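You operate a simulated robot arm through the tools that you are given. There is no shell and no other tool. Be economical: measure what you need, move in short steps, check, and stop when the job is done.

You run a simulated robot arm. Do the job below in one go: nothing can be reset, and whatever is moved stays where it is left.

TASK
Wipe the tea ring from under the cup, lay the green coaster there and stand the cup on it.
Fine: use the purple cleaning pad; it goes back. Set down upright: cup. What is to be rubbed or washed off counts as gone when no trace of it is left.

It is judged by the outcome, as a careful person would: the job done as asked, and still so three seconds after it is handed in. It fails if anything else is knocked over, pushed out of place, dropped, spilled or broken.

THE ROBOT
A 7-joint arm with a two-finger parallel gripper, fixed in place. Base frame: the origin is at the foot of the arm, x ahead of it, y to its left, z up; the work surface is at about z = 0.6. Readings come in m, rad, newtons and seconds.
With the tool pointing down near the work surface it reaches from about 0.12 to 0.62 m from the base axis. Its first joint turns from -1.152 to 1.152 rad. Payload 2.4 kg.
The TCP is the grasp point between the finger pads, 0.03 m short of the fingertips. In the tool frame z runs along the fingers and y along their closing line. Largest opening 0.094 m; finger width 0.028, thickness 0.01; the body of the gripper, 0.05 by 0.096 m, starts 0.055 m behind the TCP.
Orientation is told as [roll, pitch, yaw] about the base's x, y, z axes, in that order, counted from this pose: with the fingers straight down and closing along the base's y, the tool's x points along the base's -x, its y along +y and its z along -z.

THE INTERFACE
- The arm moves only by the tool arm_command. Its argument "steps" is a list of rows, each a list of 3 entries, a list of its own where there are three numbers: the finger opening in m, from 0 to 0.094, then the shift along the tool's x, y, z in m, then the turn, a rotation vector about the tool's x, y, z in rad. In form: [[fingers, [tx, ty, tz], [rx, ry, rz]], ...]. A call has 1 to 10 rows; each row shifts and turns the commanded pose from where the row before left it, along the tool's axes as they then stand. Rows are played at 5 a second. More than 0.05 m and 0.15 rad between two rows, or a gripper value outside its range, and nothing of the call is played. Where a pose cannot be reached the arm comes as near as it can. A force on the tool above 40 N (or 10 N above the force at the start of the call, whichever is more), or a blocked arm, ends the call early, and 0.2 s more pass. Each finger travels about 0.153 m/s and halts on what it meets, pressing with about 38 N; the grip force reading is that of the motor and also rises with nothing between the fingers. The clock runs only during rows and for 0.2 s after the last one: add rows that do not move to give the fingers time. The reply holds the time, the measured pose of the TCP, the force on the tool along the base axes, the opening and the grip force, in the units named above and with some noise, with the torque about the TCP (base axes, N m) and any sound that the robot's microphone picked up.
- Cameras (640 x 400 px; columns grow to the right, rows downward): "scene" is fixed at [0.0196, 0.4655, 1.4326]; the picture's right is [-0.89, -0.46, 0.00], its down [-0.31, 0.59, -0.74] and it looks along [0.34, -0.66, -0.67] (base axes); focal length 328 px, centre (320, 200). "wrist" rides on the gripper at [0.076, 0.014, -0.102] in the tool frame; the picture's right is [-0.18, 0.98, 0.00], its down [-0.75, -0.14, -0.64] and it looks along [-0.63, -0.12, 0.77] (tool axes); focal length 243 px, centre (320, 200). There is no depth. A picture from a camera that has moved, and an enlarged one, comes with that camera's place and axes in the base frame and with its lens.
- snapshot(camera): a new picture of that camera. No time passes.
- zoom(camera, box): a new picture of the part [left, top, right, bottom] of that camera's present view, enlarged. No time passes.
- hand_in(): hands the job in; it is judged then, once.

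Go step by step. Nothing tells you positions but the pictures and the camera data: compare them with the known pose of the tool, close in by small moves and look again before you grip or let go. The budget is 120 turns and 68 pictures, counting those below and the enlarged ones. Unless the task says otherwise, let go and move clear before handing in, and close with one line.

The tools are called after "Emit:" by a JSON object that holds its "name" and its "arguments". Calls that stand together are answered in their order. arm_command: Moves the arm, as the interface text tells. Its arguments: {"type":"object","properties":{"steps":{"type":"array","items":{"type":"array"}}},"required":["steps"]} The other tools are called the same way: snapshot (camera) takes a picture; zoom (camera, box) takes an enlarged picture of a part of a camera's view; hand_in () hands the job in.

At the start:

```text
t: 0.0
tcp_pos: [0.3112, -0.2713, 0.9362]
ee_rot: [0.0, 0.001, 0.0]
wrist_force: [0.4, -0.5, 0.5]
wrist_torque: [-0.02, 0.0, 0.01]
finger_gap: 0.0941
grasp_force: 0.1
```

scene: 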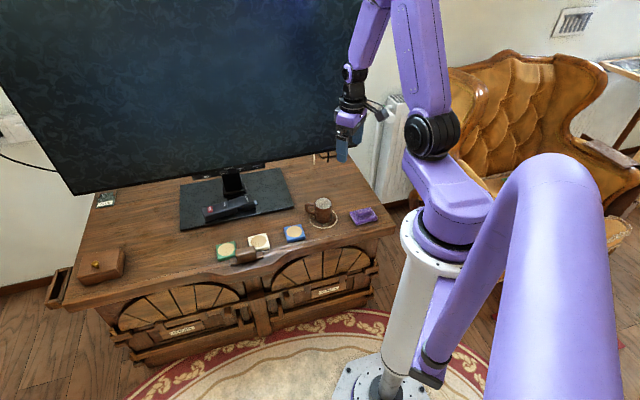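
wrist: 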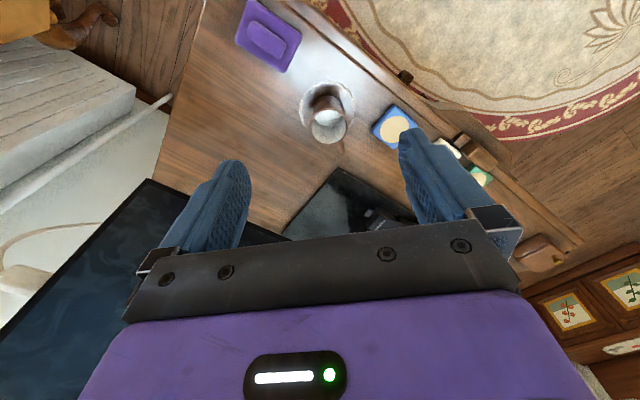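

I see a desk with a cup on a tea ring, a purple pad beside it and three coasters (green, cream, blue). I'll look closer first.

Emit:
{"name": "zoom", "arguments": {"camera": "scene", "box": [200, 180, 400, 305]}}

Emit:
{"name": "zoom", "arguments": {"camera": "wrist", "box": [200, 0, 520, 200]}}

```text
3.20 times, centred on (300, 242) of scene
camera zoom: at [0.0196, 0.4655, 1.4326], right [-0.89, -0.46, 0.0], down [-0.31, 0.59, -0.74], along [0.34, -0.66, -0.67], focal length 1051 px, centre (384, 64)
```

zoom: 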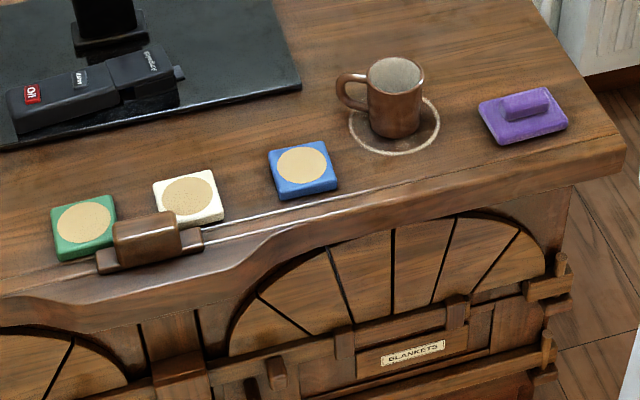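

```text
2.00 times, centred on (360, 100) of wrist
camera zoom: at [0.2345, -0.2568, 1.039], right [0.18, 0.98, 0.0], down [0.75, -0.14, 0.64], along [0.63, -0.12, -0.77], focal length 485 px, centre (240, 400)
```

zoom: 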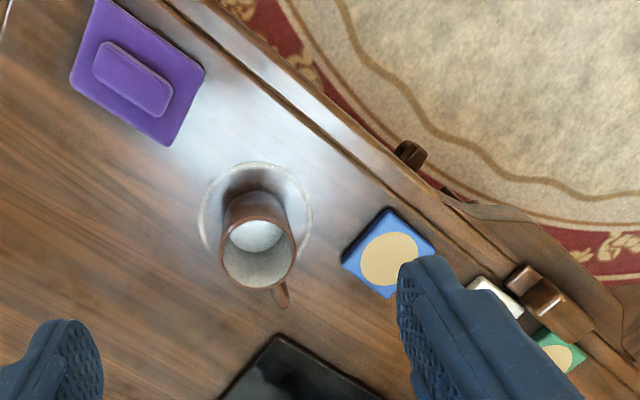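

The cup is at about (0.385, -0.27), the pad at (0.26, -0.337) and the green coaster near (0.593, 0.006). I'll go above the cup with the closing line across the handle and look.

Emit:
{"name": "arm_command", "arguments": {"steps": [[0.094, [-0.037, 0, 0.03], [0, 0, 0]], [0.094, [-0.037, 0, 0.03], [0, 0, 0]], [0.094, [0, 0, 0.03], [0, 0, -0.14]], [0.094, [0, 0, 0.03], [0, 0, -0.14]], [0.094, [0, 0, 0.02], [0, 0, -0.14]], [0.094, [0, 0, 0], [0, 0, 0]]]}}

Emit:
{"name": "snapshot", "arguments": {"camera": "wrist"}}

Emit:
{"name": "zoom", "arguments": {"camera": "scene", "box": [240, 140, 400, 240]}}

```text
t: 1.4
tcp_pos: [0.385, -0.2707, 0.7991]
ee_rot: [-0.001, 0.002, 0.423]
wrist_force: [-0.2, 0.6, 0.1]
wrist_torque: [0.01, 0.03, 0.0]
finger_gap: 0.0939
grasp_force: 0.0
```

```text
63 pictures are left
camera wrist: at [0.3101, -0.289, 0.9011], right [-0.24, 0.97, 0.0], down [0.74, 0.18, 0.64], along [0.62, 0.15, -0.77], focal length 243 px, centre (320, 200)
```

wrist: 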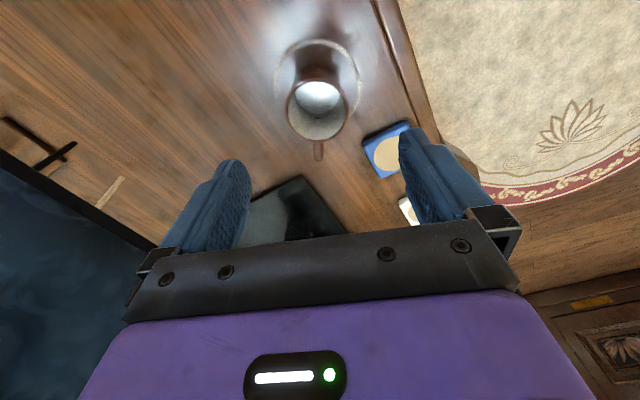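

```text
4.00 times, centred on (320, 190) of scene
camera zoom: at [0.0196, 0.4655, 1.4326], right [-0.89, -0.46, 0.0], down [-0.31, 0.59, -0.74], along [0.34, -0.66, -0.67], focal length 1314 px, centre (320, 240)
```

zoom: 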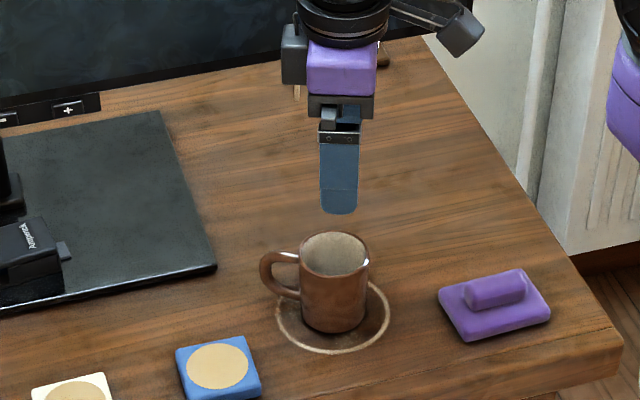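

The cup looks empty and sits at (0.383, -0.273), directly below. I'll descend around it and grip.

Emit:
{"name": "arm_command", "arguments": {"steps": [[0.094, [0.0026, -0.001, 0.04], [0, 0, 0]], [0.094, [0, 0, 0.04], [0, 0, 0]], [0.094, [0, 0, 0.04], [0, 0, 0]], [0.094, [0, 0, 0.034], [0, 0, 0]], [0.094, [0, 0, 0], [0, 0, 0]]]}}

Emit:
{"name": "zoom", "arguments": {"camera": "scene", "box": [240, 140, 400, 240]}}

Emit:
{"name": "snapshot", "arguments": {"camera": "wrist"}}

```text
t: 2.6
tcp_pos: [0.3818, -0.2739, 0.6421]
ee_rot: [0.0, 0.0, 0.42]
wrist_force: [-0.6, 0.7, 1.0]
wrist_torque: [0.0, 0.01, 0.02]
finger_gap: 0.0938
grasp_force: 0.0
```

```text
4.00 times, centred on (320, 190) of scene
camera zoom: at [0.0196, 0.4655, 1.4326], right [-0.89, -0.46, 0.0], down [-0.31, 0.59, -0.74], along [0.34, -0.66, -0.67], focal length 1314 px, centre (320, 240)
```

zoom: 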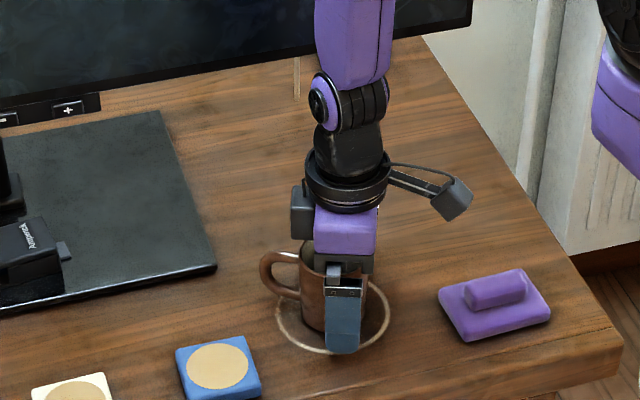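

```text
60 pictures are left
camera wrist: at [0.3062, -0.2914, 0.744], right [-0.23, 0.97, 0.0], down [0.75, 0.18, 0.64], along [0.62, 0.15, -0.77], focal length 243 px, centre (320, 200)
```

wrist: 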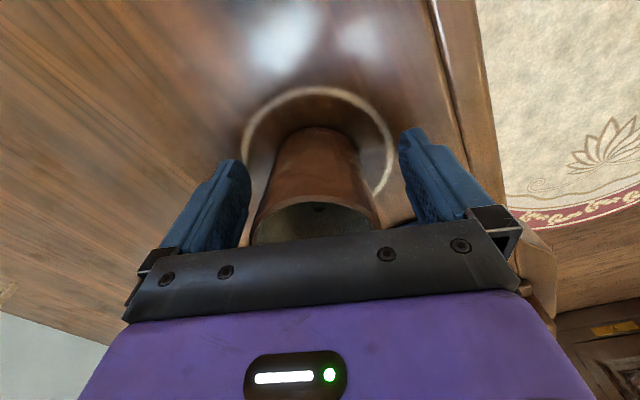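

The cup lies well between the fingers. I'll make a small forward correction, then close.

Emit:
{"name": "arm_command", "arguments": {"steps": [[0.094, [-0.004, -0.002, 0], [0, 0, 0]], [0.07, [0, 0, 0], [0, 0, 0]], [0.05, [0, 0, 0], [0, 0, 0]], [0.045, [0, 0, 0], [0, 0, 0]], [0.045, [0, 0, 0], [0, 0, 0]]]}}

```text
t: 3.8
tcp_pos: [0.3851, -0.2728, 0.6428]
ee_rot: [0.0, 0.0, 0.419]
wrist_force: [0.8, -1.9, 2.2]
wrist_torque: [0.05, -0.04, -0.07]
finger_gap: 0.0641
grasp_force: 38.0
```

The cup is gripped (0.064 m). I'll lift it and carry it to free desk at about (0.42, -0.40).

Emit:
{"name": "arm_command", "arguments": {"steps": [[0.045, [0, 0, -0.025], [0, 0, 0]], [0.045, [0, 0, -0.025], [0, 0, 0]], [0.045, [0.005, -0.0325, 0], [0, 0, 0]], [0.045, [0.005, -0.0325, 0], [0, 0, 0]], [0.045, [0.005, -0.0325, 0], [0, 0, 0]], [0.045, [0.005, -0.0325, 0], [0, 0, 0]], [0.045, [0, 0, 0], [0, 0, 0]]]}}

Emit:
{"name": "snapshot", "arguments": {"camera": "scene"}}

```text
t: 5.4
tcp_pos: [0.4174, -0.3998, 0.6949]
ee_rot: [-0.001, 0.001, 0.421]
wrist_force: [-0.6, 0.4, -1.9]
wrist_torque: [-0.03, 0.02, -0.01]
finger_gap: 0.0638
grasp_force: 37.9
```

```text
59 pictures are left
```

scene: 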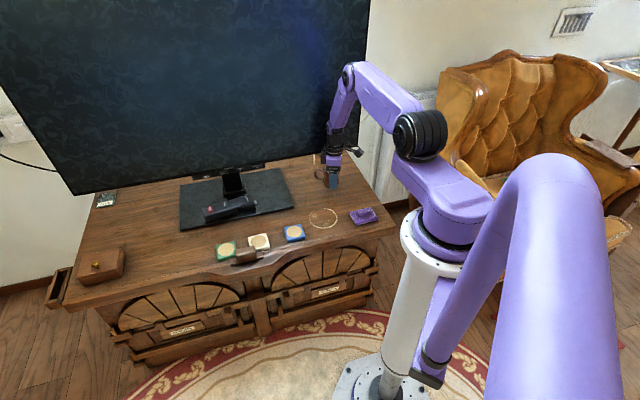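

The cup is clear and level with nothing near it. I'll lower it gently.

Emit:
{"name": "arm_command", "arguments": {"steps": [[0.045, [0, 0, 0.025], [0, 0, 0]], [0.045, [0, 0, 0.017], [0, 0, 0]], [0.045, [0, 0, 0.007], [0, 0, 0]], [0.045, [0, 0, 0], [0, 0, 0]]]}}

```text
t: 6.4
tcp_pos: [0.4202, -0.4011, 0.6452]
ee_rot: [0.0, -0.001, 0.42]
wrist_force: [0.9, 0.1, -1.6]
wrist_torque: [-0.01, 0.04, 0.03]
finger_gap: 0.0639
grasp_force: 37.9
```

Emit:
{"name": "arm_command", "arguments": {"steps": [[0.045, [0, 0, 0.002], [0, 0, 0]], [0.045, [0, 0, 0.002], [0, 0, 0]], [0.045, [0, 0, 0], [0, 0, 0]]]}}

```text
t: 7.2
tcp_pos: [0.4215, -0.4005, 0.6415]
ee_rot: [-0.003, 0.001, 0.42]
wrist_force: [-4.5, 3.1, 20.2]
wrist_torque: [0.33, -0.32, 0.13]
finger_gap: 0.064
grasp_force: 37.9
```

Contact was felt. I'll ease up a millimetre, open and rise.

Emit:
{"name": "arm_command", "arguments": {"steps": [[0.045, [0, 0, -0.001], [0, 0, 0]], [0.07, [0, 0, 0], [0, 0, 0]], [0.094, [0, 0, 0], [0, 0, 0]], [0.094, [0, 0, 0], [0, 0, 0]], [0.094, [0, 0, -0.04], [0, 0, 0]], [0.094, [0, 0, -0.04], [0, 0, 0]], [0.094, [0, 0, -0.03], [0, 0, 0]], [0.094, [0, 0, 0], [0, 0, 0]]]}}

Emit:
{"name": "zoom", "arguments": {"camera": "scene", "box": [240, 140, 400, 240]}}

```text
t: 9.0
tcp_pos: [0.4217, -0.4014, 0.7518]
ee_rot: [0.002, 0.0, 0.42]
wrist_force: [0.5, -1.2, 1.2]
wrist_torque: [-0.03, 0.02, 0.02]
finger_gap: 0.094
grasp_force: 0.0
```

```text
4.00 times, centred on (320, 190) of scene
camera zoom: at [0.0196, 0.4655, 1.4326], right [-0.89, -0.46, 0.0], down [-0.31, 0.59, -0.74], along [0.34, -0.66, -0.67], focal length 1314 px, centre (320, 240)
```

zoom: 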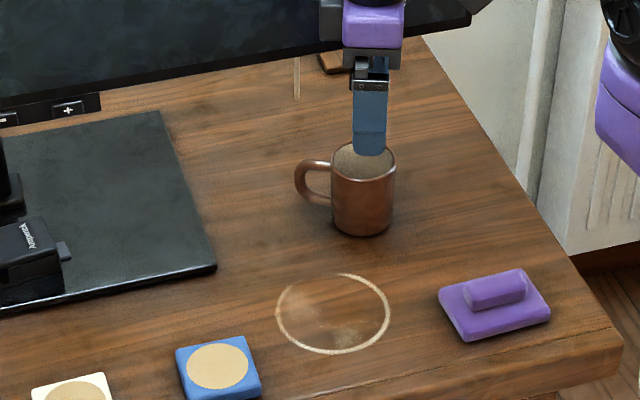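

The cup stands upright and clear. Now I'll go over the pad, with the closing line across its ridge.

Emit:
{"name": "arm_command", "arguments": {"steps": [[0.094, [0.0303, 0.0308, -0.01], [0, 0, 0]], [0.094, [0.0303, 0.0308, -0.01], [0, 0, 0]], [0.094, [0.0303, 0.0308, 0], [0, 0, 0]], [0.094, [0.0303, 0.0308, 0], [0, 0, 0]], [0.094, [0, 0, 0], [0, 0, -0.12]], [0.094, [0, 0, 0], [0, 0, -0.12]], [0.094, [0, 0, 0], [0, 0, -0.12]], [0.094, [0, 0, 0], [0, 0, -0.1]], [0.094, [0, 0, 0], [0, 0, 0]]]}}

Emit:
{"name": "snapshot", "arguments": {"camera": "wrist"}}

```text
t: 11.0
tcp_pos: [0.2596, -0.3362, 0.7699]
ee_rot: [0.0, -0.001, 0.883]
wrist_force: [0.7, -0.5, -0.4]
wrist_torque: [0.0, 0.01, 0.01]
finger_gap: 0.0941
grasp_force: 0.1
```

```text
57 pictures are left
camera wrist: at [0.2011, -0.3869, 0.8729], right [-0.64, 0.77, 0.0], down [0.59, 0.49, 0.64], along [0.49, 0.41, -0.77], focal length 243 px, centre (320, 200)
```

wrist: 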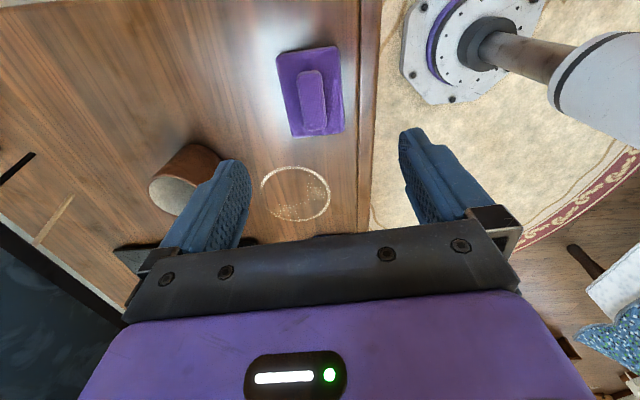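

The pad is at about (0.265, -0.340) with its axis near 47°. I'll correct, descend to just above it with a narrower opening, and look.

Emit:
{"name": "arm_command", "arguments": {"steps": [[0.07, [0, 0, 0], [0, 0, 0.063]], [0.05, [-0.001, -0.0065, 0.03], [0, 0, 0]], [0.05, [0, 0, 0.04], [0, 0, 0]], [0.05, [0, 0, 0.035], [0, 0, 0]], [0.05, [0, 0, 0], [0, 0, 0]]]}}

Emit:
{"name": "snapshot", "arguments": {"camera": "wrist"}}

Emit:
{"name": "zoom", "arguments": {"camera": "scene", "box": [320, 180, 400, 230]}}

```text
t: 12.2
tcp_pos: [0.2657, -0.3419, 0.6637]
ee_rot: [0.001, 0.001, 0.818]
wrist_force: [0.0, 0.1, -0.5]
wrist_torque: [-0.02, -0.03, -0.02]
finger_gap: 0.05
grasp_force: 0.0
```

```text
56 pictures are left
camera wrist: at [0.2038, -0.3863, 0.7664], right [-0.59, 0.81, 0.0], down [0.62, 0.45, 0.64], along [0.52, 0.38, -0.77], focal length 243 px, centre (320, 200)
```

wrist: 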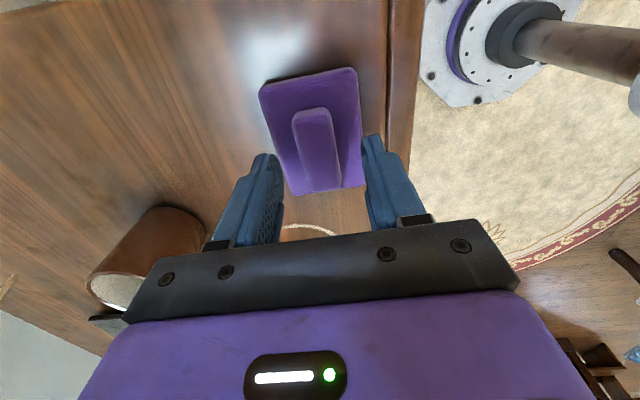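

```text
8.00 times, centred on (360, 205) of scene
camera zoom: at [0.0196, 0.4655, 1.4326], right [-0.89, -0.46, 0.0], down [-0.31, 0.59, -0.74], along [0.34, -0.66, -0.67], focal length 2628 px, centre (0, 160)
```

zoom: 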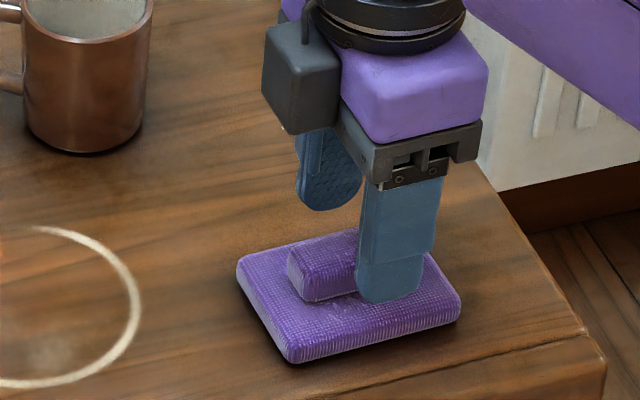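

Well aligned over the ridge. I'll descend so the fingertips straddle it just above the pad base, then close.

Emit:
{"name": "arm_command", "arguments": {"steps": [[0.05, [0, 0, 0.01], [0, 0, 0.03]], [0.05, [0, 0, 0.0085], [0, 0, 0]], [0.05, [0, 0, 0], [0, 0, 0]], [0.03, [0, 0, 0], [0, 0, 0]], [0.01, [0, 0, 0], [0, 0, 0]], [0.01, [0, 0, 0], [0, 0, 0]]]}}

Emit:
{"name": "zoom", "arguments": {"camera": "scene", "box": [320, 180, 400, 230]}}

```text
t: 13.6
tcp_pos: [0.2646, -0.3398, 0.6468]
ee_rot: [0.0, 0.0, 0.788]
wrist_force: [0.5, -1.3, 0.8]
wrist_torque: [-0.04, -0.05, -0.03]
finger_gap: 0.0231
grasp_force: 37.7
```

```text
8.00 times, centred on (360, 205) of scene
camera zoom: at [0.0196, 0.4655, 1.4326], right [-0.89, -0.46, 0.0], down [-0.31, 0.59, -0.74], along [0.34, -0.66, -0.67], focal length 2628 px, centre (0, 160)
```

zoom: 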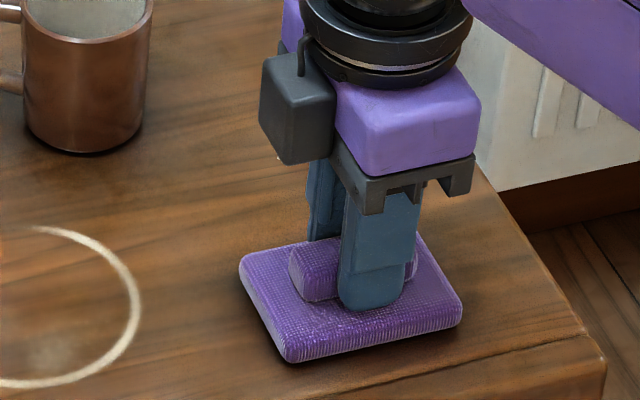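

The pad is gripped by its ridge. I'll lift it and carry it over the ring centre, hovering just above.

Emit:
{"name": "arm_command", "arguments": {"steps": [[0.01, [0, 0, -0.03], [0, 0, 0]], [0.01, [-0.0333, -0.01, 0], [0, 0, 0]], [0.01, [-0.0333, -0.01, 0], [0, 0, 0]], [0.01, [-0.0333, -0.01, 0], [0, 0, 0]], [0.01, [-0.0333, -0.01, 0], [0, 0, 0]], [0.01, [0, 0, 0.02], [0, 0, 0]], [0.01, [0, 0, 0], [0, 0, 0]]]}}

Emit:
{"name": "zoom", "arguments": {"camera": "scene", "box": [260, 165, 380, 240]}}

```text
t: 15.2
tcp_pos: [0.3909, -0.2754, 0.6561]
ee_rot: [-0.001, 0.0, 0.79]
wrist_force: [-1.1, -0.6, -0.3]
wrist_torque: [-0.02, 0.0, -0.01]
finger_gap: 0.0228
grasp_force: 37.7
```

```text
5.33 times, centred on (320, 202) of scene
camera zoom: at [0.0196, 0.4655, 1.4326], right [-0.89, -0.46, 0.0], down [-0.31, 0.59, -0.74], along [0.34, -0.66, -0.67], focal length 1752 px, centre (320, 187)
```

zoom: 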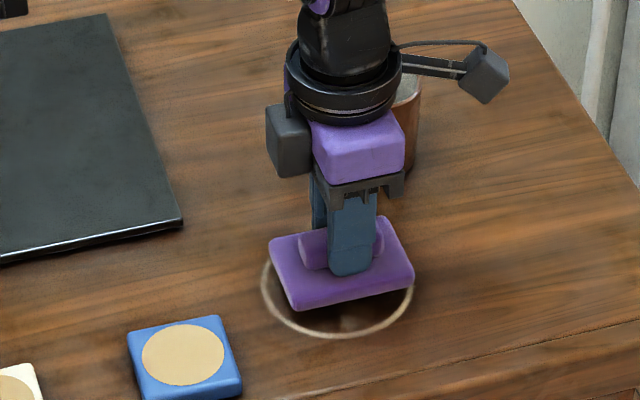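

Hovering over the ring. I'll lower in small steps until light contact.

Emit:
{"name": "arm_command", "arguments": {"steps": [[0.01, [0, 0, 0.007], [0, 0, 0]], [0.01, [0, 0, 0.003], [0, 0, 0]], [0.01, [0, 0, 0.002], [0, 0, 0]], [0.01, [0, 0, 0], [0, 0, 0]]]}}

```text
t: 16.4
tcp_pos: [0.3895, -0.2743, 0.6465]
ee_rot: [0.0, 0.0, 0.788]
wrist_force: [-3.5, 1.2, 10.4]
wrist_torque: [0.08, -0.02, 0.02]
finger_gap: 0.0227
grasp_force: 38.3
stopped in row 4: the force on the tool passed its limit at 41 N (the readings are from after the stop); the commanded pose is now the measured one
```

In contact at about 10 N. I'll start wiping strokes.

Emit:
{"name": "arm_command", "arguments": {"steps": [[0.01, [-0.02, 0, 0], [0, 0, 0]], [0.01, [0, 0.018, 0], [0, 0, 0]], [0.01, [0, 0.018, 0], [0, 0, 0]], [0.01, [0, -0.024, 0], [0, 0, 0]], [0.01, [0, -0.024, 0], [0, 0, 0]], [0.01, [0, -0.024, 0], [0, 0, 0]], [0.01, [0.02, 0, 0], [0, 0, 0]], [0.01, [0.02, 0, 0], [0, 0, 0]], [0.01, [0, 0.024, 0], [0, 0, 0]], [0.01, [0, 0.024, 0], [0, 0, 0]]]}}

Emit:
{"name": "zoom", "arguments": {"camera": "scene", "box": [260, 165, 380, 240]}}

```text
t: 17.3
tcp_pos: [0.3839, -0.2373, 0.6457]
ee_rot: [0.017, 0.006, 0.795]
wrist_force: [-2.1, 1.0, 12.8]
wrist_torque: [0.13, -0.53, 0.04]
finger_gap: 0.0228
grasp_force: 38.1
stopped in row 4: the force on the tool passed its limit at 44 N (the readings are from after the stop); the commanded pose is now the measured one
```

```text
5.33 times, centred on (320, 202) of scene
camera zoom: at [0.0194, 0.4656, 1.4326], right [-0.89, -0.46, 0.0], down [-0.31, 0.59, -0.74], along [0.35, -0.66, -0.67], focal length 1752 px, centre (320, 187)
```

zoom: 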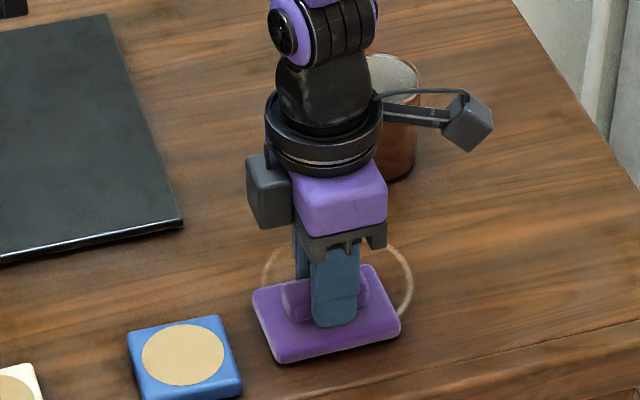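

The force climbed and a slight tilt developed. I'll level the tool, ease off half a millimetre, and stroke more slowly.

Emit:
{"name": "arm_command", "arguments": {"steps": [[0.01, [0, 0, -0.0006], [0.016, 0.008, 0]], [0.01, [0, -0.008, 0], [0, 0, 0]], [0.01, [0, -0.008, 0], [0, 0, 0]]]}}

```text
t: 18.1
tcp_pos: [0.3936, -0.249, 0.6462]
ee_rot: [0.004, 0.013, 0.796]
wrist_force: [-9.5, 9.4, 28.8]
wrist_torque: [1.15, -0.55, 0.52]
finger_gap: 0.023
grasp_force: 37.7
```

Emit:
{"name": "arm_command", "arguments": {"steps": [[0.01, [0, 0, -0.001], [0, 0, 0]], [0.01, [0, 0, 0], [0, 0, 0]]]}}

```text
t: 18.7
tcp_pos: [0.3966, -0.2491, 0.6465]
ee_rot: [-0.001, 0.012, 0.793]
wrist_force: [0.6, 0.9, -1.6]
wrist_torque: [-0.01, -0.05, 0.0]
finger_gap: 0.0227
grasp_force: 38.1
```

No contact force now, with a pitch of 0.012 left. I'll level it, then lower finely.

Emit:
{"name": "arm_command", "arguments": {"steps": [[0.01, [0, 0, 0], [0.0085, -0.0085, 0]], [0.01, [0, 0, 0.0005], [0, 0, 0]], [0.01, [0, 0, 0], [0, 0, 0]]]}}

```text
t: 19.5
tcp_pos: [0.3938, -0.2497, 0.6462]
ee_rot: [-0.008, 0.003, 0.796]
wrist_force: [0.5, -0.3, -1.3]
wrist_torque: [0.0, -0.02, 0.0]
finger_gap: 0.0229
grasp_force: 37.6
```

Emit:
{"name": "arm_command", "arguments": {"steps": [[0.01, [0, 0, 0.0004], [-0.0036, -0.0078, 0]], [0.01, [0, 0, 0.0004], [0, 0, 0]], [0.01, [0, 0, 0], [0, 0, 0]]]}}

```text
t: 20.3
tcp_pos: [0.394, -0.2486, 0.647]
ee_rot: [-0.002, -0.004, 0.795]
wrist_force: [0.4, -0.3, -0.7]
wrist_torque: [0.03, 0.0, -0.01]
finger_gap: 0.0229
grasp_force: 37.4
```

Emit:
{"name": "arm_command", "arguments": {"steps": [[0.01, [0, 0, 0.0005], [0, 0, 0]], [0.01, [0, 0, 0.0003], [0, 0, 0]], [0.01, [0, 0, 0], [0, 0, 0]]]}}

```text
t: 21.1
tcp_pos: [0.3949, -0.2486, 0.6477]
ee_rot: [-0.006, -0.002, 0.796]
wrist_force: [1.2, 0.6, 7.3]
wrist_torque: [-0.11, 0.3, 0.0]
finger_gap: 0.023
grasp_force: 38.1
```

A light 7 N contact. I'll stroke toward the back.

Emit:
{"name": "arm_command", "arguments": {"steps": [[0.01, [0, 0.012, 0], [0, 0, 0]], [0.01, [0, 0.012, 0], [0, 0, 0]], [0.01, [0, -0.013, 0], [0, 0, 0]], [0.01, [0, -0.013, 0], [0, 0, 0]], [0.01, [0, -0.013, 0], [0, 0, 0]], [0.01, [0, -0.013, 0], [0, 0, 0]], [0.01, [0, -0.013, 0], [0, 0, 0]], [0.01, [0, -0.013, 0], [0, 0, 0]]]}}

Emit:
{"name": "zoom", "arguments": {"camera": "scene", "box": [260, 165, 380, 240]}}

```text
t: 21.9
tcp_pos: [0.3789, -0.2346, 0.646]
ee_rot: [0.008, 0.001, 0.79]
wrist_force: [-4.4, 2.0, 16.0]
wrist_torque: [-0.33, -0.08, -0.04]
finger_gap: 0.0229
grasp_force: 38.1
stopped in row 3: the force on the tool passed its limit at 52 N (the readings are from after the stop); the commanded pose is now the measured one
```

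```text
5.33 times, centred on (320, 202) of scene
camera zoom: at [0.0193, 0.4657, 1.4325], right [-0.89, -0.46, 0.0], down [-0.31, 0.59, -0.74], along [0.35, -0.66, -0.67], focal length 1752 px, centre (320, 187)
```

zoom: 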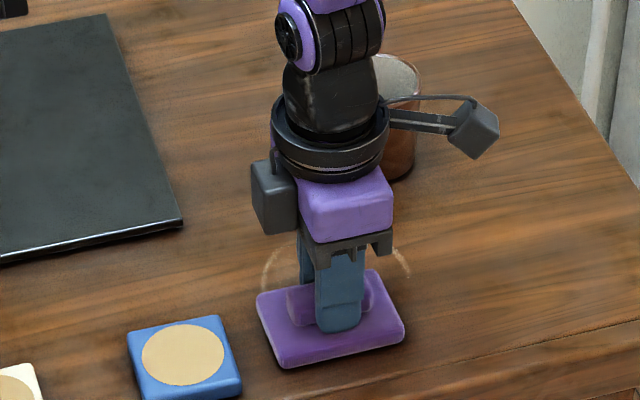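

The ring is already fading where rubbed. Pulling forward dips the tool, so I'll level, ease off, and stroke front to back.

Emit:
{"name": "arm_command", "arguments": {"steps": [[0.01, [0, 0, -0.0008], [0.0056, 0.0056, 0]], [0.01, [0, -0.012, 0], [0, 0, 0]], [0.01, [0, -0.012, 0], [0, 0, 0]], [0.01, [0, -0.012, 0], [0, 0, 0]], [0.01, [0, -0.012, 0], [0, 0, 0]], [0.01, [0, -0.012, 0], [0, 0, 0]], [0.01, [0, -0.012, 0], [0, 0, 0]]]}}

Emit:
{"name": "zoom", "arguments": {"camera": "scene", "box": [260, 165, 380, 240]}}

```text
t: 23.5
tcp_pos: [0.4331, -0.2866, 0.6461]
ee_rot: [0.004, 0.005, 0.79]
wrist_force: [-0.7, 0.5, -0.4]
wrist_torque: [0.0, 0.0, 0.01]
finger_gap: 0.023
grasp_force: 37.9
```

```text
5.33 times, centred on (320, 202) of scene
camera zoom: at [0.0196, 0.4655, 1.4326], right [-0.89, -0.46, 0.0], down [-0.31, 0.59, -0.74], along [0.34, -0.66, -0.67], focal length 1752 px, centre (320, 187)
```

zoom: 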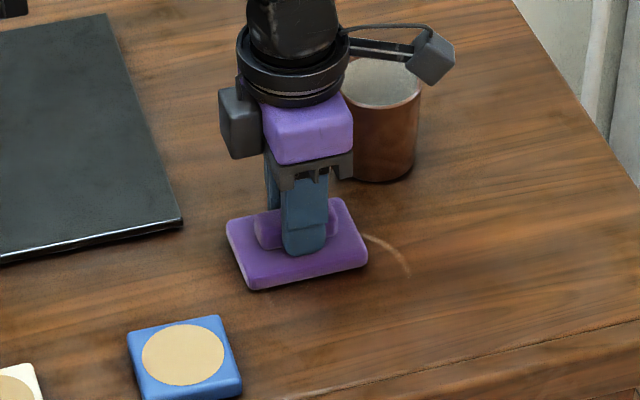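

Most is gone; an arc at the back right remains. I'll slide over to it with light contact.

Emit:
{"name": "arm_command", "arguments": {"steps": [[0.01, [0, 0, 0.0006], [0, 0, 0]], [0.01, [0.013, 0.003, 0], [0, 0, 0]], [0.01, [0.013, 0.003, 0], [0, 0, 0]], [0.01, [0.013, 0.003, 0], [0, 0, 0]], [0.01, [0.013, 0.003, 0], [0, 0, 0]], [0.01, [0.006, 0.006, 0], [0, 0, 0]], [0.01, [0, 0.01, 0], [0, 0, 0]]]}}

Emit:
{"name": "zoom", "arguments": {"camera": "scene", "box": [260, 165, 380, 240]}}

```text
t: 25.1
tcp_pos: [0.3702, -0.3109, 0.6461]
ee_rot: [-0.001, 0.002, 0.789]
wrist_force: [5.0, -7.3, 15.3]
wrist_torque: [-0.14, -0.12, 0.02]
finger_gap: 0.0229
grasp_force: 37.9
```

```text
5.33 times, centred on (320, 202) of scene
camera zoom: at [0.0195, 0.4655, 1.4326], right [-0.89, -0.46, 0.0], down [-0.31, 0.59, -0.74], along [0.34, -0.66, -0.67], focal length 1752 px, centre (320, 187)
```

zoom: 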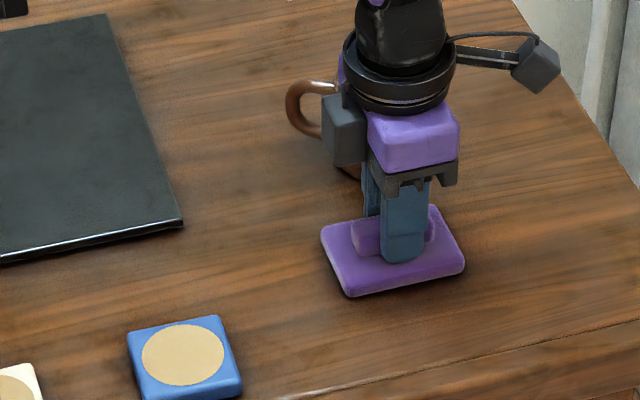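

Nothing visible remains outside the pad. I'll rub this side a little more, forward and back, so that no trace is left.

Emit:
{"name": "arm_command", "arguments": {"steps": [[0.01, [0, -0.012, -0.0003], [0, 0, 0]], [0.01, [0, -0.01, 0], [0, 0, 0]], [0.01, [0, 0.012, 0], [0, 0, 0]], [0.01, [0, 0.012, 0], [0, 0, 0]], [0.01, [0, 0.012, 0], [0, 0, 0]], [0.01, [0, 0.012, -0.0003], [0, 0, 0]], [0.01, [0, 0.012, 0], [0, 0, 0]], [0.01, [0, -0.012, 0], [0, 0, 0]]]}}

Emit:
{"name": "zoom", "arguments": {"camera": "scene", "box": [260, 165, 380, 240]}}

```text
t: 25.5
tcp_pos: [0.3714, -0.3112, 0.647]
ee_rot: [0.019, 0.006, 0.792]
wrist_force: [-4.5, 4.3, 17.1]
wrist_torque: [0.03, -0.38, 0.04]
finger_gap: 0.0228
grasp_force: 38.3
stopped in row 1: the force on the tool passed its limit at 51 N (the readings are from after the stop); the commanded pose is now the measured one
```

```text
5.33 times, centred on (320, 202) of scene
camera zoom: at [0.0193, 0.4657, 1.4325], right [-0.89, -0.46, 0.0], down [-0.31, 0.59, -0.74], along [0.35, -0.66, -0.67], focal length 1752 px, centre (320, 187)
```

zoom: 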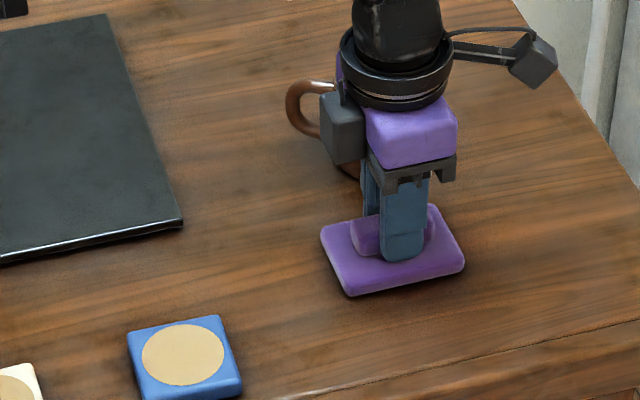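

I'll lift, level and inspect the desk closely before deciding on more rubbing.

Emit:
{"name": "arm_command", "arguments": {"steps": [[0.01, [0, 0, -0.01], [0, 0, 0]], [0.01, [0.02, 0, -0.03], [0.0175, 0.009, 0]], [0.01, [0.04, 0, -0.03], [0, 0, 0]], [0.01, [0, 0, 0], [0, 0, 0]]]}}

Emit:
{"name": "zoom", "arguments": {"camera": "scene", "box": [280, 180, 360, 230]}}

Emit:
{"name": "snapshot", "arguments": {"camera": "wrist"}}

```text
t: 26.5
tcp_pos: [0.3298, -0.3519, 0.7161]
ee_rot: [0.001, 0.016, 0.791]
wrist_force: [-0.4, -0.5, -0.6]
wrist_torque: [-0.02, -0.02, 0.01]
finger_gap: 0.023
grasp_force: 37.6
```

```text
8.00 times, centred on (320, 205) of scene
camera zoom: at [0.0196, 0.4655, 1.4326], right [-0.89, -0.46, 0.0], down [-0.31, 0.59, -0.74], along [0.34, -0.66, -0.67], focal length 2628 px, centre (320, 160)
```

zoom: 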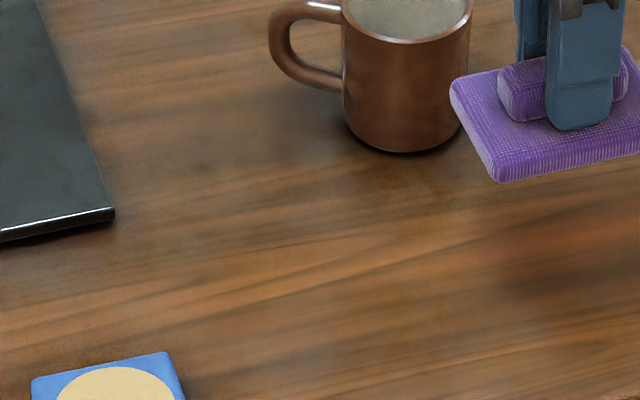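

```text
46 pictures are left
camera wrist: at [0.2669, -0.3954, 0.8197], right [-0.57, 0.82, 0.0], down [0.64, 0.44, 0.63], along [0.52, 0.36, -0.78], focal length 243 px, centre (320, 200)
```

wrist: 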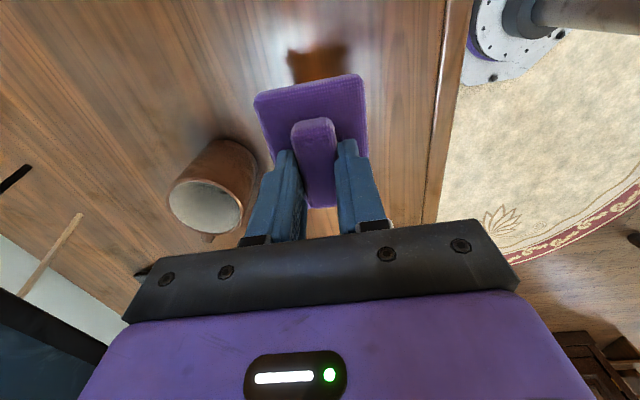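

It looks clean; a closer enlargement will check for faint remains.

Emit:
{"name": "zoom", "arguments": {"camera": "scene", "box": [300, 203, 348, 233]}}

```text
13.33 times, centred on (324, 218) of scene
camera zoom: at [0.0196, 0.4655, 1.4326], right [-0.89, -0.46, 0.0], down [-0.31, 0.59, -0.74], along [0.34, -0.66, -0.67], focal length 4380 px, centre (267, -40)
```

zoom: 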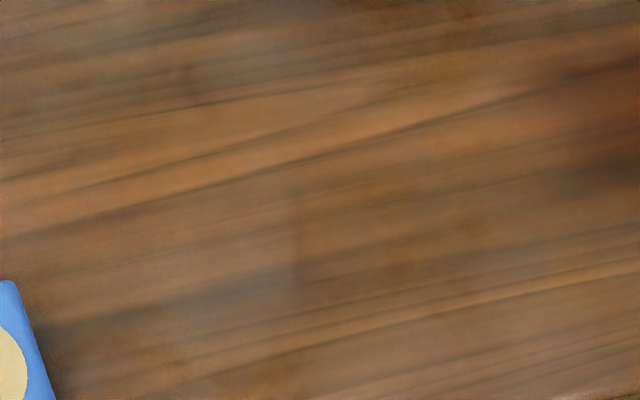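

The scene view shows no trace. I'll level the tool and hover over the pad's home spot, where the wrist camera can also see the wiped area.

Emit:
{"name": "arm_command", "arguments": {"steps": [[0.01, [0.0186, 0.0273, -0.02], [0.011, -0.011, 0]], [0.01, [0.0186, 0.0273, -0.02], [0, 0, 0]], [0.01, [0, 0, 0], [0, 0, 0]]]}}

Emit:
{"name": "snapshot", "arguments": {"camera": "wrist"}}

Emit:
{"name": "zoom", "arguments": {"camera": "scene", "box": [310, 180, 390, 230]}}

```text
t: 27.3
tcp_pos: [0.2633, -0.343, 0.7522]
ee_rot: [-0.012, 0.004, 0.792]
wrist_force: [0.2, 0.1, -1.0]
wrist_torque: [0.05, -0.03, -0.01]
finger_gap: 0.023
grasp_force: 37.9
```

```text
44 pictures are left
camera wrist: at [0.1999, -0.3863, 0.8563], right [-0.57, 0.82, -0.01], down [0.63, 0.44, 0.64], along [0.53, 0.36, -0.77], focal length 243 px, centre (320, 200)
```

wrist: 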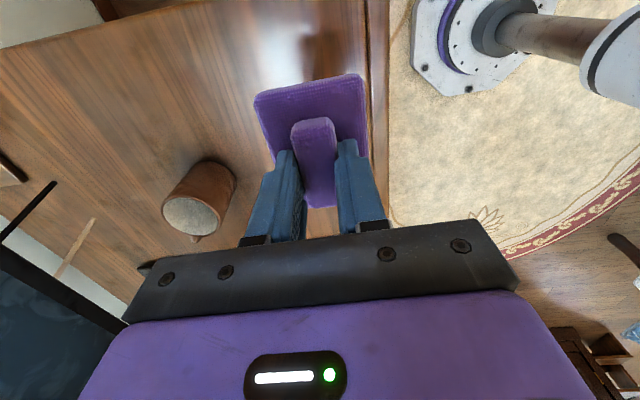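

```text
8.00 times, centred on (350, 205) of scene
camera zoom: at [0.0196, 0.4655, 1.4326], right [-0.89, -0.46, 0.0], down [-0.31, 0.59, -0.74], along [0.34, -0.66, -0.67], focal length 2628 px, centre (80, 160)
```

zoom: 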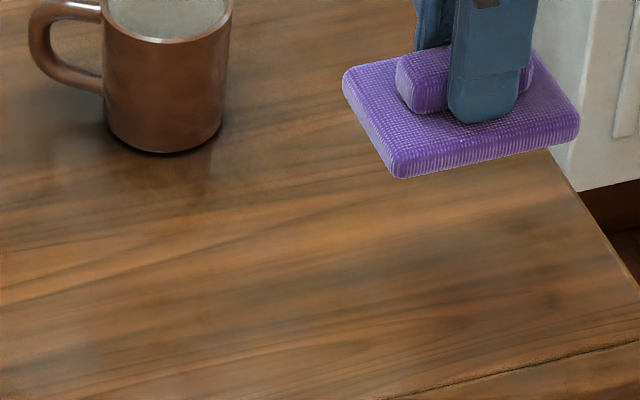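

The area looks clean. I'll level the tool and lower the pad onto its home spot.

Emit:
{"name": "arm_command", "arguments": {"steps": [[0.01, [-0.0032, 0.0013, 0.03], [-0.0057, -0.011, 0]], [0.01, [0, 0, 0.03], [0, 0, 0]], [0.01, [0, 0, 0.03], [0, 0, 0]], [0.01, [0, 0, 0.008], [0, 0, 0]], [0.01, [0, 0, 0], [0, 0, 0]]]}}

Emit:
{"name": "zoom", "arguments": {"camera": "scene", "box": [320, 180, 400, 230]}}

```text
t: 28.5
tcp_pos: [0.266, -0.3392, 0.6585]
ee_rot: [-0.006, -0.008, 0.793]
wrist_force: [0.3, 0.4, 0.1]
wrist_torque: [0.0, 0.01, 0.0]
finger_gap: 0.023
grasp_force: 37.9
```

```text
8.00 times, centred on (360, 205) of scene
camera zoom: at [0.0196, 0.4655, 1.4326], right [-0.89, -0.46, 0.0], down [-0.31, 0.59, -0.74], along [0.34, -0.66, -0.67], focal length 2628 px, centre (0, 160)
```

zoom: 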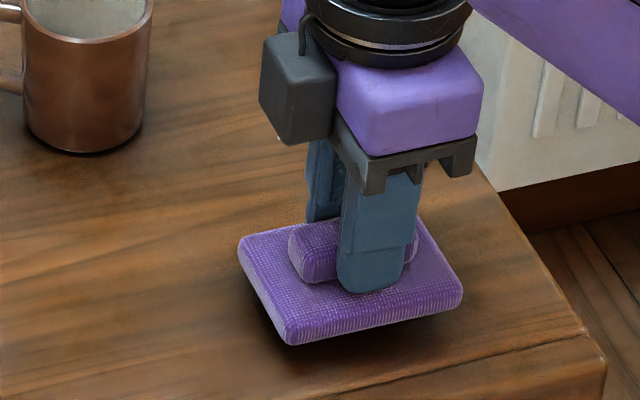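

It lines up with its former place. I'll lower the last centimetre.

Emit:
{"name": "arm_command", "arguments": {"steps": [[0.01, [0, 0, 0.006], [-0.0098, 0.0014, 0]], [0.01, [0, 0, 0.003], [0, 0, 0]], [0.01, [0, 0, 0.001], [0, 0, 0]], [0.01, [0, 0, 0], [0, 0, 0]]]}}

```text
t: 29.5
tcp_pos: [0.2676, -0.3398, 0.6485]
ee_rot: [0.003, -0.006, 0.793]
wrist_force: [-0.6, -1.0, -1.0]
wrist_torque: [-0.01, -0.01, 0.0]
finger_gap: 0.0228
grasp_force: 37.8
```

Emit:
{"name": "arm_command", "arguments": {"steps": [[0.01, [0, 0, 0.001], [0, 0, 0]], [0.01, [0, 0, 0.0006], [0, 0, 0]], [0.01, [0, 0, 0], [0, 0, 0]]]}}

Emit:
{"name": "zoom", "arguments": {"camera": "scene", "box": [320, 180, 400, 230]}}

```text
t: 30.3
tcp_pos: [0.2687, -0.3396, 0.6467]
ee_rot: [0.004, -0.006, 0.792]
wrist_force: [-0.3, 0.1, -0.8]
wrist_torque: [-0.01, 0.0, 0.03]
finger_gap: 0.023
grasp_force: 38.1
```

```text
8.00 times, centred on (360, 205) of scene
camera zoom: at [0.0196, 0.4655, 1.4326], right [-0.89, -0.46, 0.0], down [-0.31, 0.59, -0.74], along [0.34, -0.66, -0.67], focal length 2628 px, centre (0, 160)
```

zoom: 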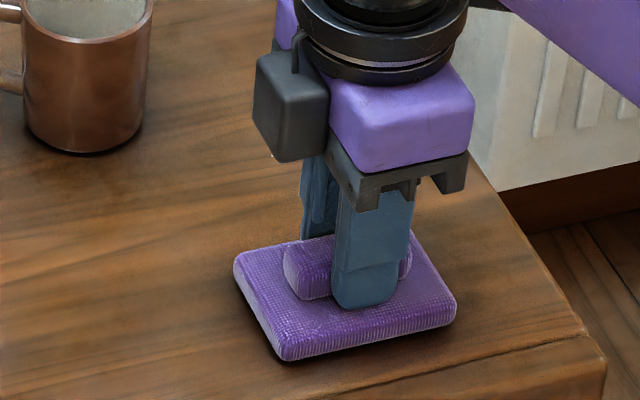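

It is about 2.5 mm too far left. I'll nudge it, touch down, then release and rise.

Emit:
{"name": "arm_command", "arguments": {"steps": [[0.01, [0.0025, 0.0008, 0], [0, 0, 0]], [0.01, [0, 0, 0.0006], [0, 0, 0]], [0.01, [0, 0, 0.0003], [0, 0, 0]], [0.01, [0, 0, 0], [0, 0, 0]]]}}

```text
t: 31.3
tcp_pos: [0.2654, -0.3401, 0.6466]
ee_rot: [0.004, -0.004, 0.789]
wrist_force: [-0.9, -1.7, 1.0]
wrist_torque: [-0.12, 0.09, -0.02]
finger_gap: 0.0229
grasp_force: 38.1
```

Emit:
{"name": "arm_command", "arguments": {"steps": [[0.025, [0, 0, 0], [0, 0, 0]], [0.045, [0, 0, 0], [0, 0, 0]], [0.05, [0, 0, 0], [0, 0, 0]], [0.05, [0, 0, -0.03], [0, 0, 0]], [0.05, [0, 0, -0.04], [0, 0, 0]], [0.094, [0, 0, -0.04], [0, 0, 0]], [0.094, [0, 0, -0.04], [0, 0, 0]], [0.094, [0, 0, 0], [0, 0, 0]]]}}

Emit:
{"name": "snapshot", "arguments": {"camera": "wrist"}}

Emit:
{"name": "zoom", "arguments": {"camera": "scene", "box": [200, 180, 400, 305]}}

```text
t: 33.1
tcp_pos: [0.2589, -0.3411, 0.7857]
ee_rot: [0.004, 0.017, 0.794]
wrist_force: [-0.1, 0.5, 0.2]
wrist_torque: [0.03, -0.01, 0.02]
finger_gap: 0.0939
grasp_force: 0.0
out of reach, approached as far as the arm can: row 7
```

```text
40 pictures are left
camera wrist: at [0.197, -0.3848, 0.8906], right [-0.57, 0.82, 0.0], down [0.64, 0.44, 0.63], along [0.52, 0.36, -0.78], focal length 243 px, centre (320, 200)
```

wrist: 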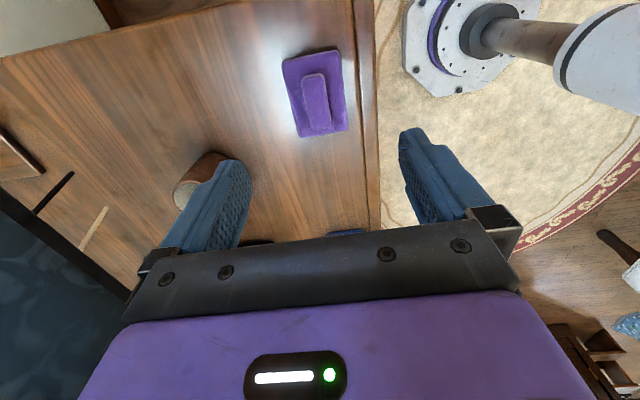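

```text
3.20 times, centred on (300, 242) of scene
camera zoom: at [0.0196, 0.4655, 1.4326], right [-0.89, -0.46, 0.0], down [-0.31, 0.59, -0.74], along [0.34, -0.66, -0.67], focal length 1051 px, centre (384, 64)
```

zoom: 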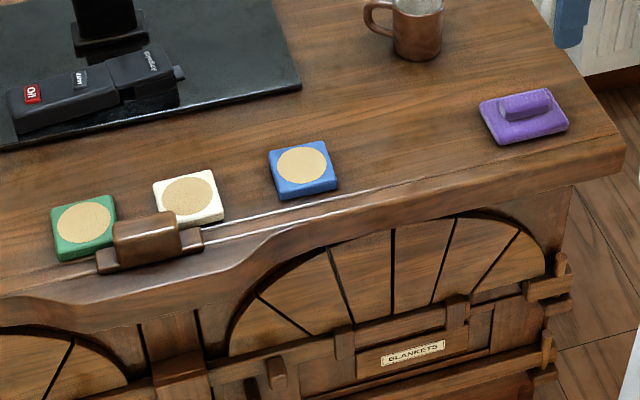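

The pad is back and the ring is gone in both views. Next I'll travel high to the green coaster.

Emit:
{"name": "arm_command", "arguments": {"steps": [[0.094, [-0.04, 0, 0], [0.0148, -0.009, 0]], [0.094, [-0.048, 0, 0], [0, 0, 0]], [0.094, [-0.048, 0, 0], [0, 0, 0]], [0.094, [-0.048, 0, 0], [0, 0, 0]], [0.094, [-0.048, 0, 0], [0, 0, 0]], [0.094, [-0.048, 0, 0], [0, 0, 0]], [0.094, [-0.048, 0.002, 0], [0, 0, 0]], [0.094, [-0.048, 0.003, 0], [0, 0, 0]], [0.094, [0, 0, 0], [0, 0, 0]]]}}

Emit:
{"name": "arm_command", "arguments": {"steps": [[0.094, [0, 0, 0], [0, 0, 0.14]], [0.094, [0, 0, 0], [0, 0, 0.14]], [0.094, [0, 0, 0], [0, 0, 0.14]], [0.094, [0, 0, 0], [0, 0, 0.14]], [0.094, [0, 0, 0], [0, 0, 0.14]], [0.094, [0, 0, 0], [0, 0, 0.14]], [0.094, [0, 0, 0], [0, 0, 0.14]], [0.094, [0, 0, 0], [0, 0, 0.14]], [0.094, [0, 0, 0], [0, 0, 0.14]], [0.094, [0, 0, 0], [0, 0, 0.14]]]}}

Emit:
{"name": "snapshot", "arguments": {"camera": "scene"}}

Emit:
{"name": "snapshot", "arguments": {"camera": "wrist"}}

```text
t: 35.1
tcp_pos: [0.5264, -0.0729, 0.8029]
ee_rot: [-0.009, -0.015, 0.791]
wrist_force: [-0.1, -0.2, 0.0]
wrist_torque: [-0.01, -0.02, -0.02]
finger_gap: 0.0937
grasp_force: 0.2
```

```text
t: 37.3
tcp_pos: [0.5273, -0.0722, 0.8014]
ee_rot: [0.013, -0.013, -0.61]
wrist_force: [-0.4, 0.2, -0.5]
wrist_torque: [-0.02, 0.0, -0.01]
finger_gap: 0.0939
grasp_force: 0.0
```

```text
38 pictures are left
```

scene: 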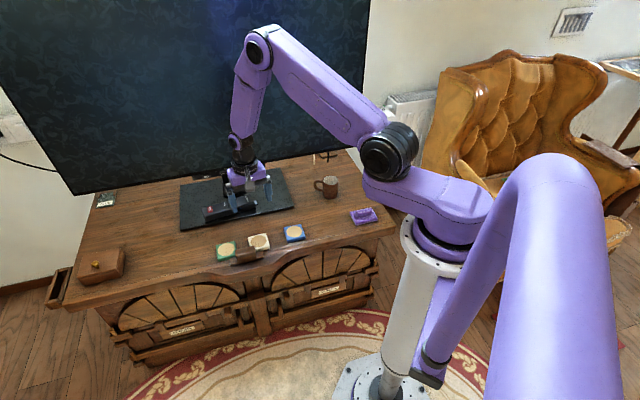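

```text
37 pictures are left
camera wrist: at [0.4713, -0.0164, 0.9019], right [0.71, 0.7, 0.01], down [0.53, -0.55, 0.65], along [0.46, -0.46, -0.76], focal length 243 px, centre (320, 200)
```

wrist: 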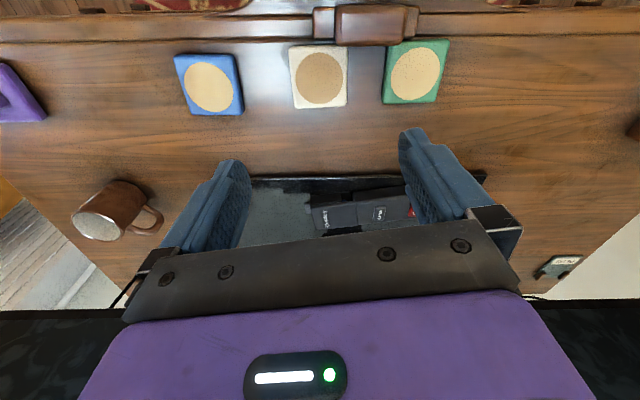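

The green coaster's centre is at about (0.594, 0.009), sides at 46°, with the wooden block just at its front. I'll align over its rear half.

Emit:
{"name": "arm_command", "arguments": {"steps": [[0.094, [-0.0067, 0.0343, 0], [0, 0, 0]], [0.094, [-0.0067, 0.0343, 0], [0, 0, 0]], [0.094, [-0.0067, 0.0343, 0], [0, 0, 0]], [0.094, [0, 0, 0.03], [0, 0, 0.08]], [0.094, [0, 0, 0.03], [0, 0, 0.078]], [0.094, [0, 0, 0.03], [0.018, 0.002, 0]], [0.094, [0, 0, 0], [0, 0, 0]]]}}

Emit:
{"name": "snapshot", "arguments": {"camera": "wrist"}}

Emit:
{"name": "zoom", "arguments": {"camera": "scene", "box": [190, 190, 310, 265]}}

```text
t: 38.9
tcp_pos: [0.6031, 0.0037, 0.7131]
ee_rot: [-0.003, -0.008, -0.766]
wrist_force: [0.1, 0.4, -0.2]
wrist_torque: [0.0, -0.02, -0.01]
finger_gap: 0.0937
grasp_force: 0.1
```

```text
36 pictures are left
camera wrist: at [0.5584, 0.0675, 0.815], right [0.81, 0.58, 0.0], down [0.44, -0.62, 0.65], along [0.37, -0.53, -0.76], focal length 243 px, centre (320, 200)
```

wrist: 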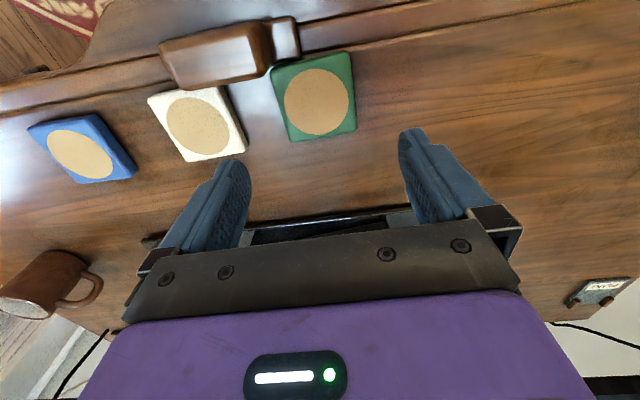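

```text
5.33 times, centred on (250, 228) of scene
camera zoom: at [0.0196, 0.4655, 1.4326], right [-0.89, -0.46, 0.0], down [-0.31, 0.59, -0.74], along [0.34, -0.66, -0.67], focal length 1752 px, centre (693, 53)
```

zoom: 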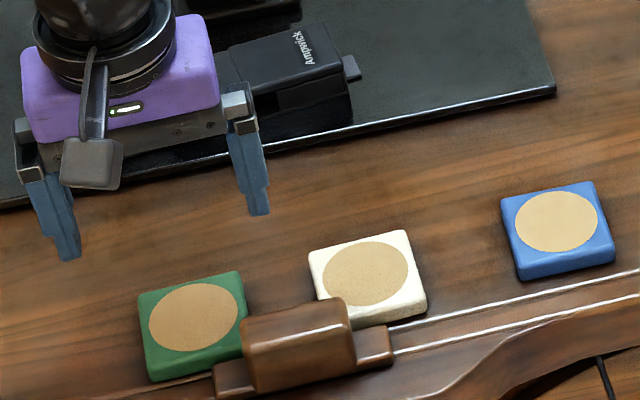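

Alignment is good (offset along the closing line about 1 mm). I'll descend most of the way and look.

Emit:
{"name": "arm_command", "arguments": {"steps": [[0.094, [0, 0, 0.03], [0.003, 0.007, 0]], [0.094, [0, 0, 0.03], [0, 0, 0]], [0.094, [0, 0, 0], [0, 0, 0]]]}}

Emit:
{"name": "snapshot", "arguments": {"camera": "wrist"}}

Emit:
{"name": "zoom", "arguments": {"camera": "scene", "box": [190, 190, 310, 265]}}

```text
t: 39.7
tcp_pos: [0.6028, 0.0034, 0.6497]
ee_rot: [-0.007, 0.0, -0.767]
wrist_force: [1.1, 0.4, 0.3]
wrist_torque: [0.0, -0.03, 0.0]
finger_gap: 0.0941
grasp_force: 0.0
```

```text
34 pictures are left
camera wrist: at [0.5584, 0.0665, 0.7526], right [0.81, 0.58, -0.01], down [0.45, -0.62, 0.64], along [0.37, -0.53, -0.77], focal length 243 px, centre (320, 200)
```

wrist: 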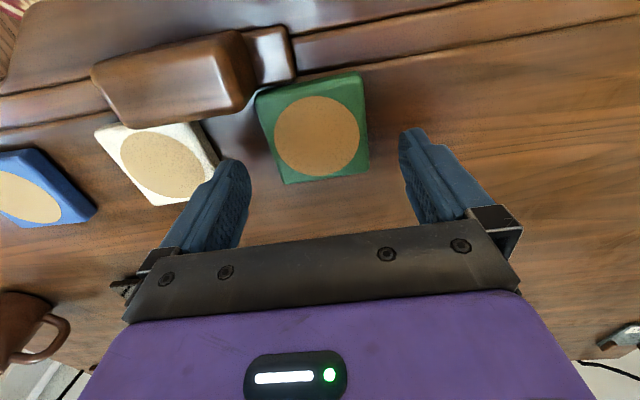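

```text
5.33 times, centred on (250, 228) of scene
camera zoom: at [0.0196, 0.4655, 1.4326], right [-0.89, -0.46, 0.0], down [-0.31, 0.59, -0.74], along [0.34, -0.66, -0.67], focal length 1752 px, centre (693, 53)
```

zoom: 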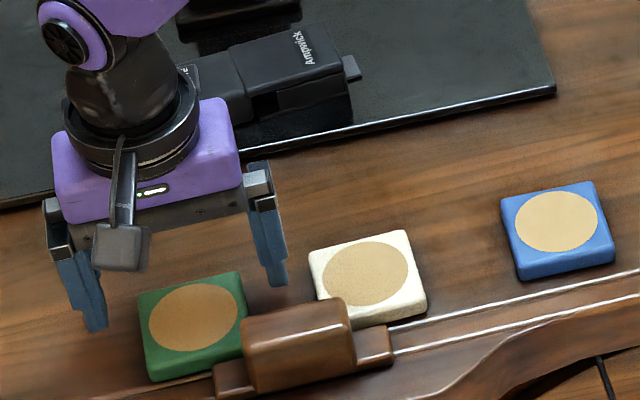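

Clearances to the white coaster and the block are about 1 cm or more. I'll narrow slightly, descend to the desk level and close.

Emit:
{"name": "arm_command", "arguments": {"steps": [[0.086, [0, -0.001, 0.009], [0.004, -0.005, 0]], [0.086, [0, 0, 0.007], [0, 0, 0]], [0.086, [0, 0, 0], [0, 0, 0]]]}}

Emit:
{"name": "zoom", "arguments": {"camera": "scene", "box": [200, 215, 280, 265]}}

```text
t: 40.5
tcp_pos: [0.6027, 0.0014, 0.6351]
ee_rot: [-0.011, -0.005, -0.767]
wrist_force: [-0.4, 0.2, 0.3]
wrist_torque: [-0.02, 0.0, -0.02]
finger_gap: 0.0859
grasp_force: 0.1
```

```text
8.00 times, centred on (240, 240) of scene
camera zoom: at [0.0196, 0.4655, 1.4326], right [-0.89, -0.46, 0.0], down [-0.31, 0.59, -0.74], along [0.34, -0.66, -0.67], focal length 2628 px, centre (960, -120)
```

zoom: 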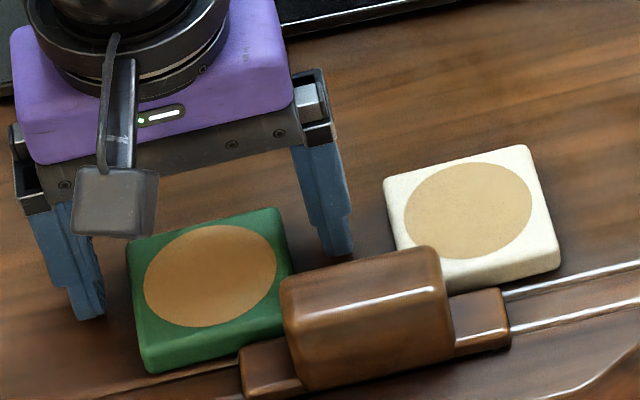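

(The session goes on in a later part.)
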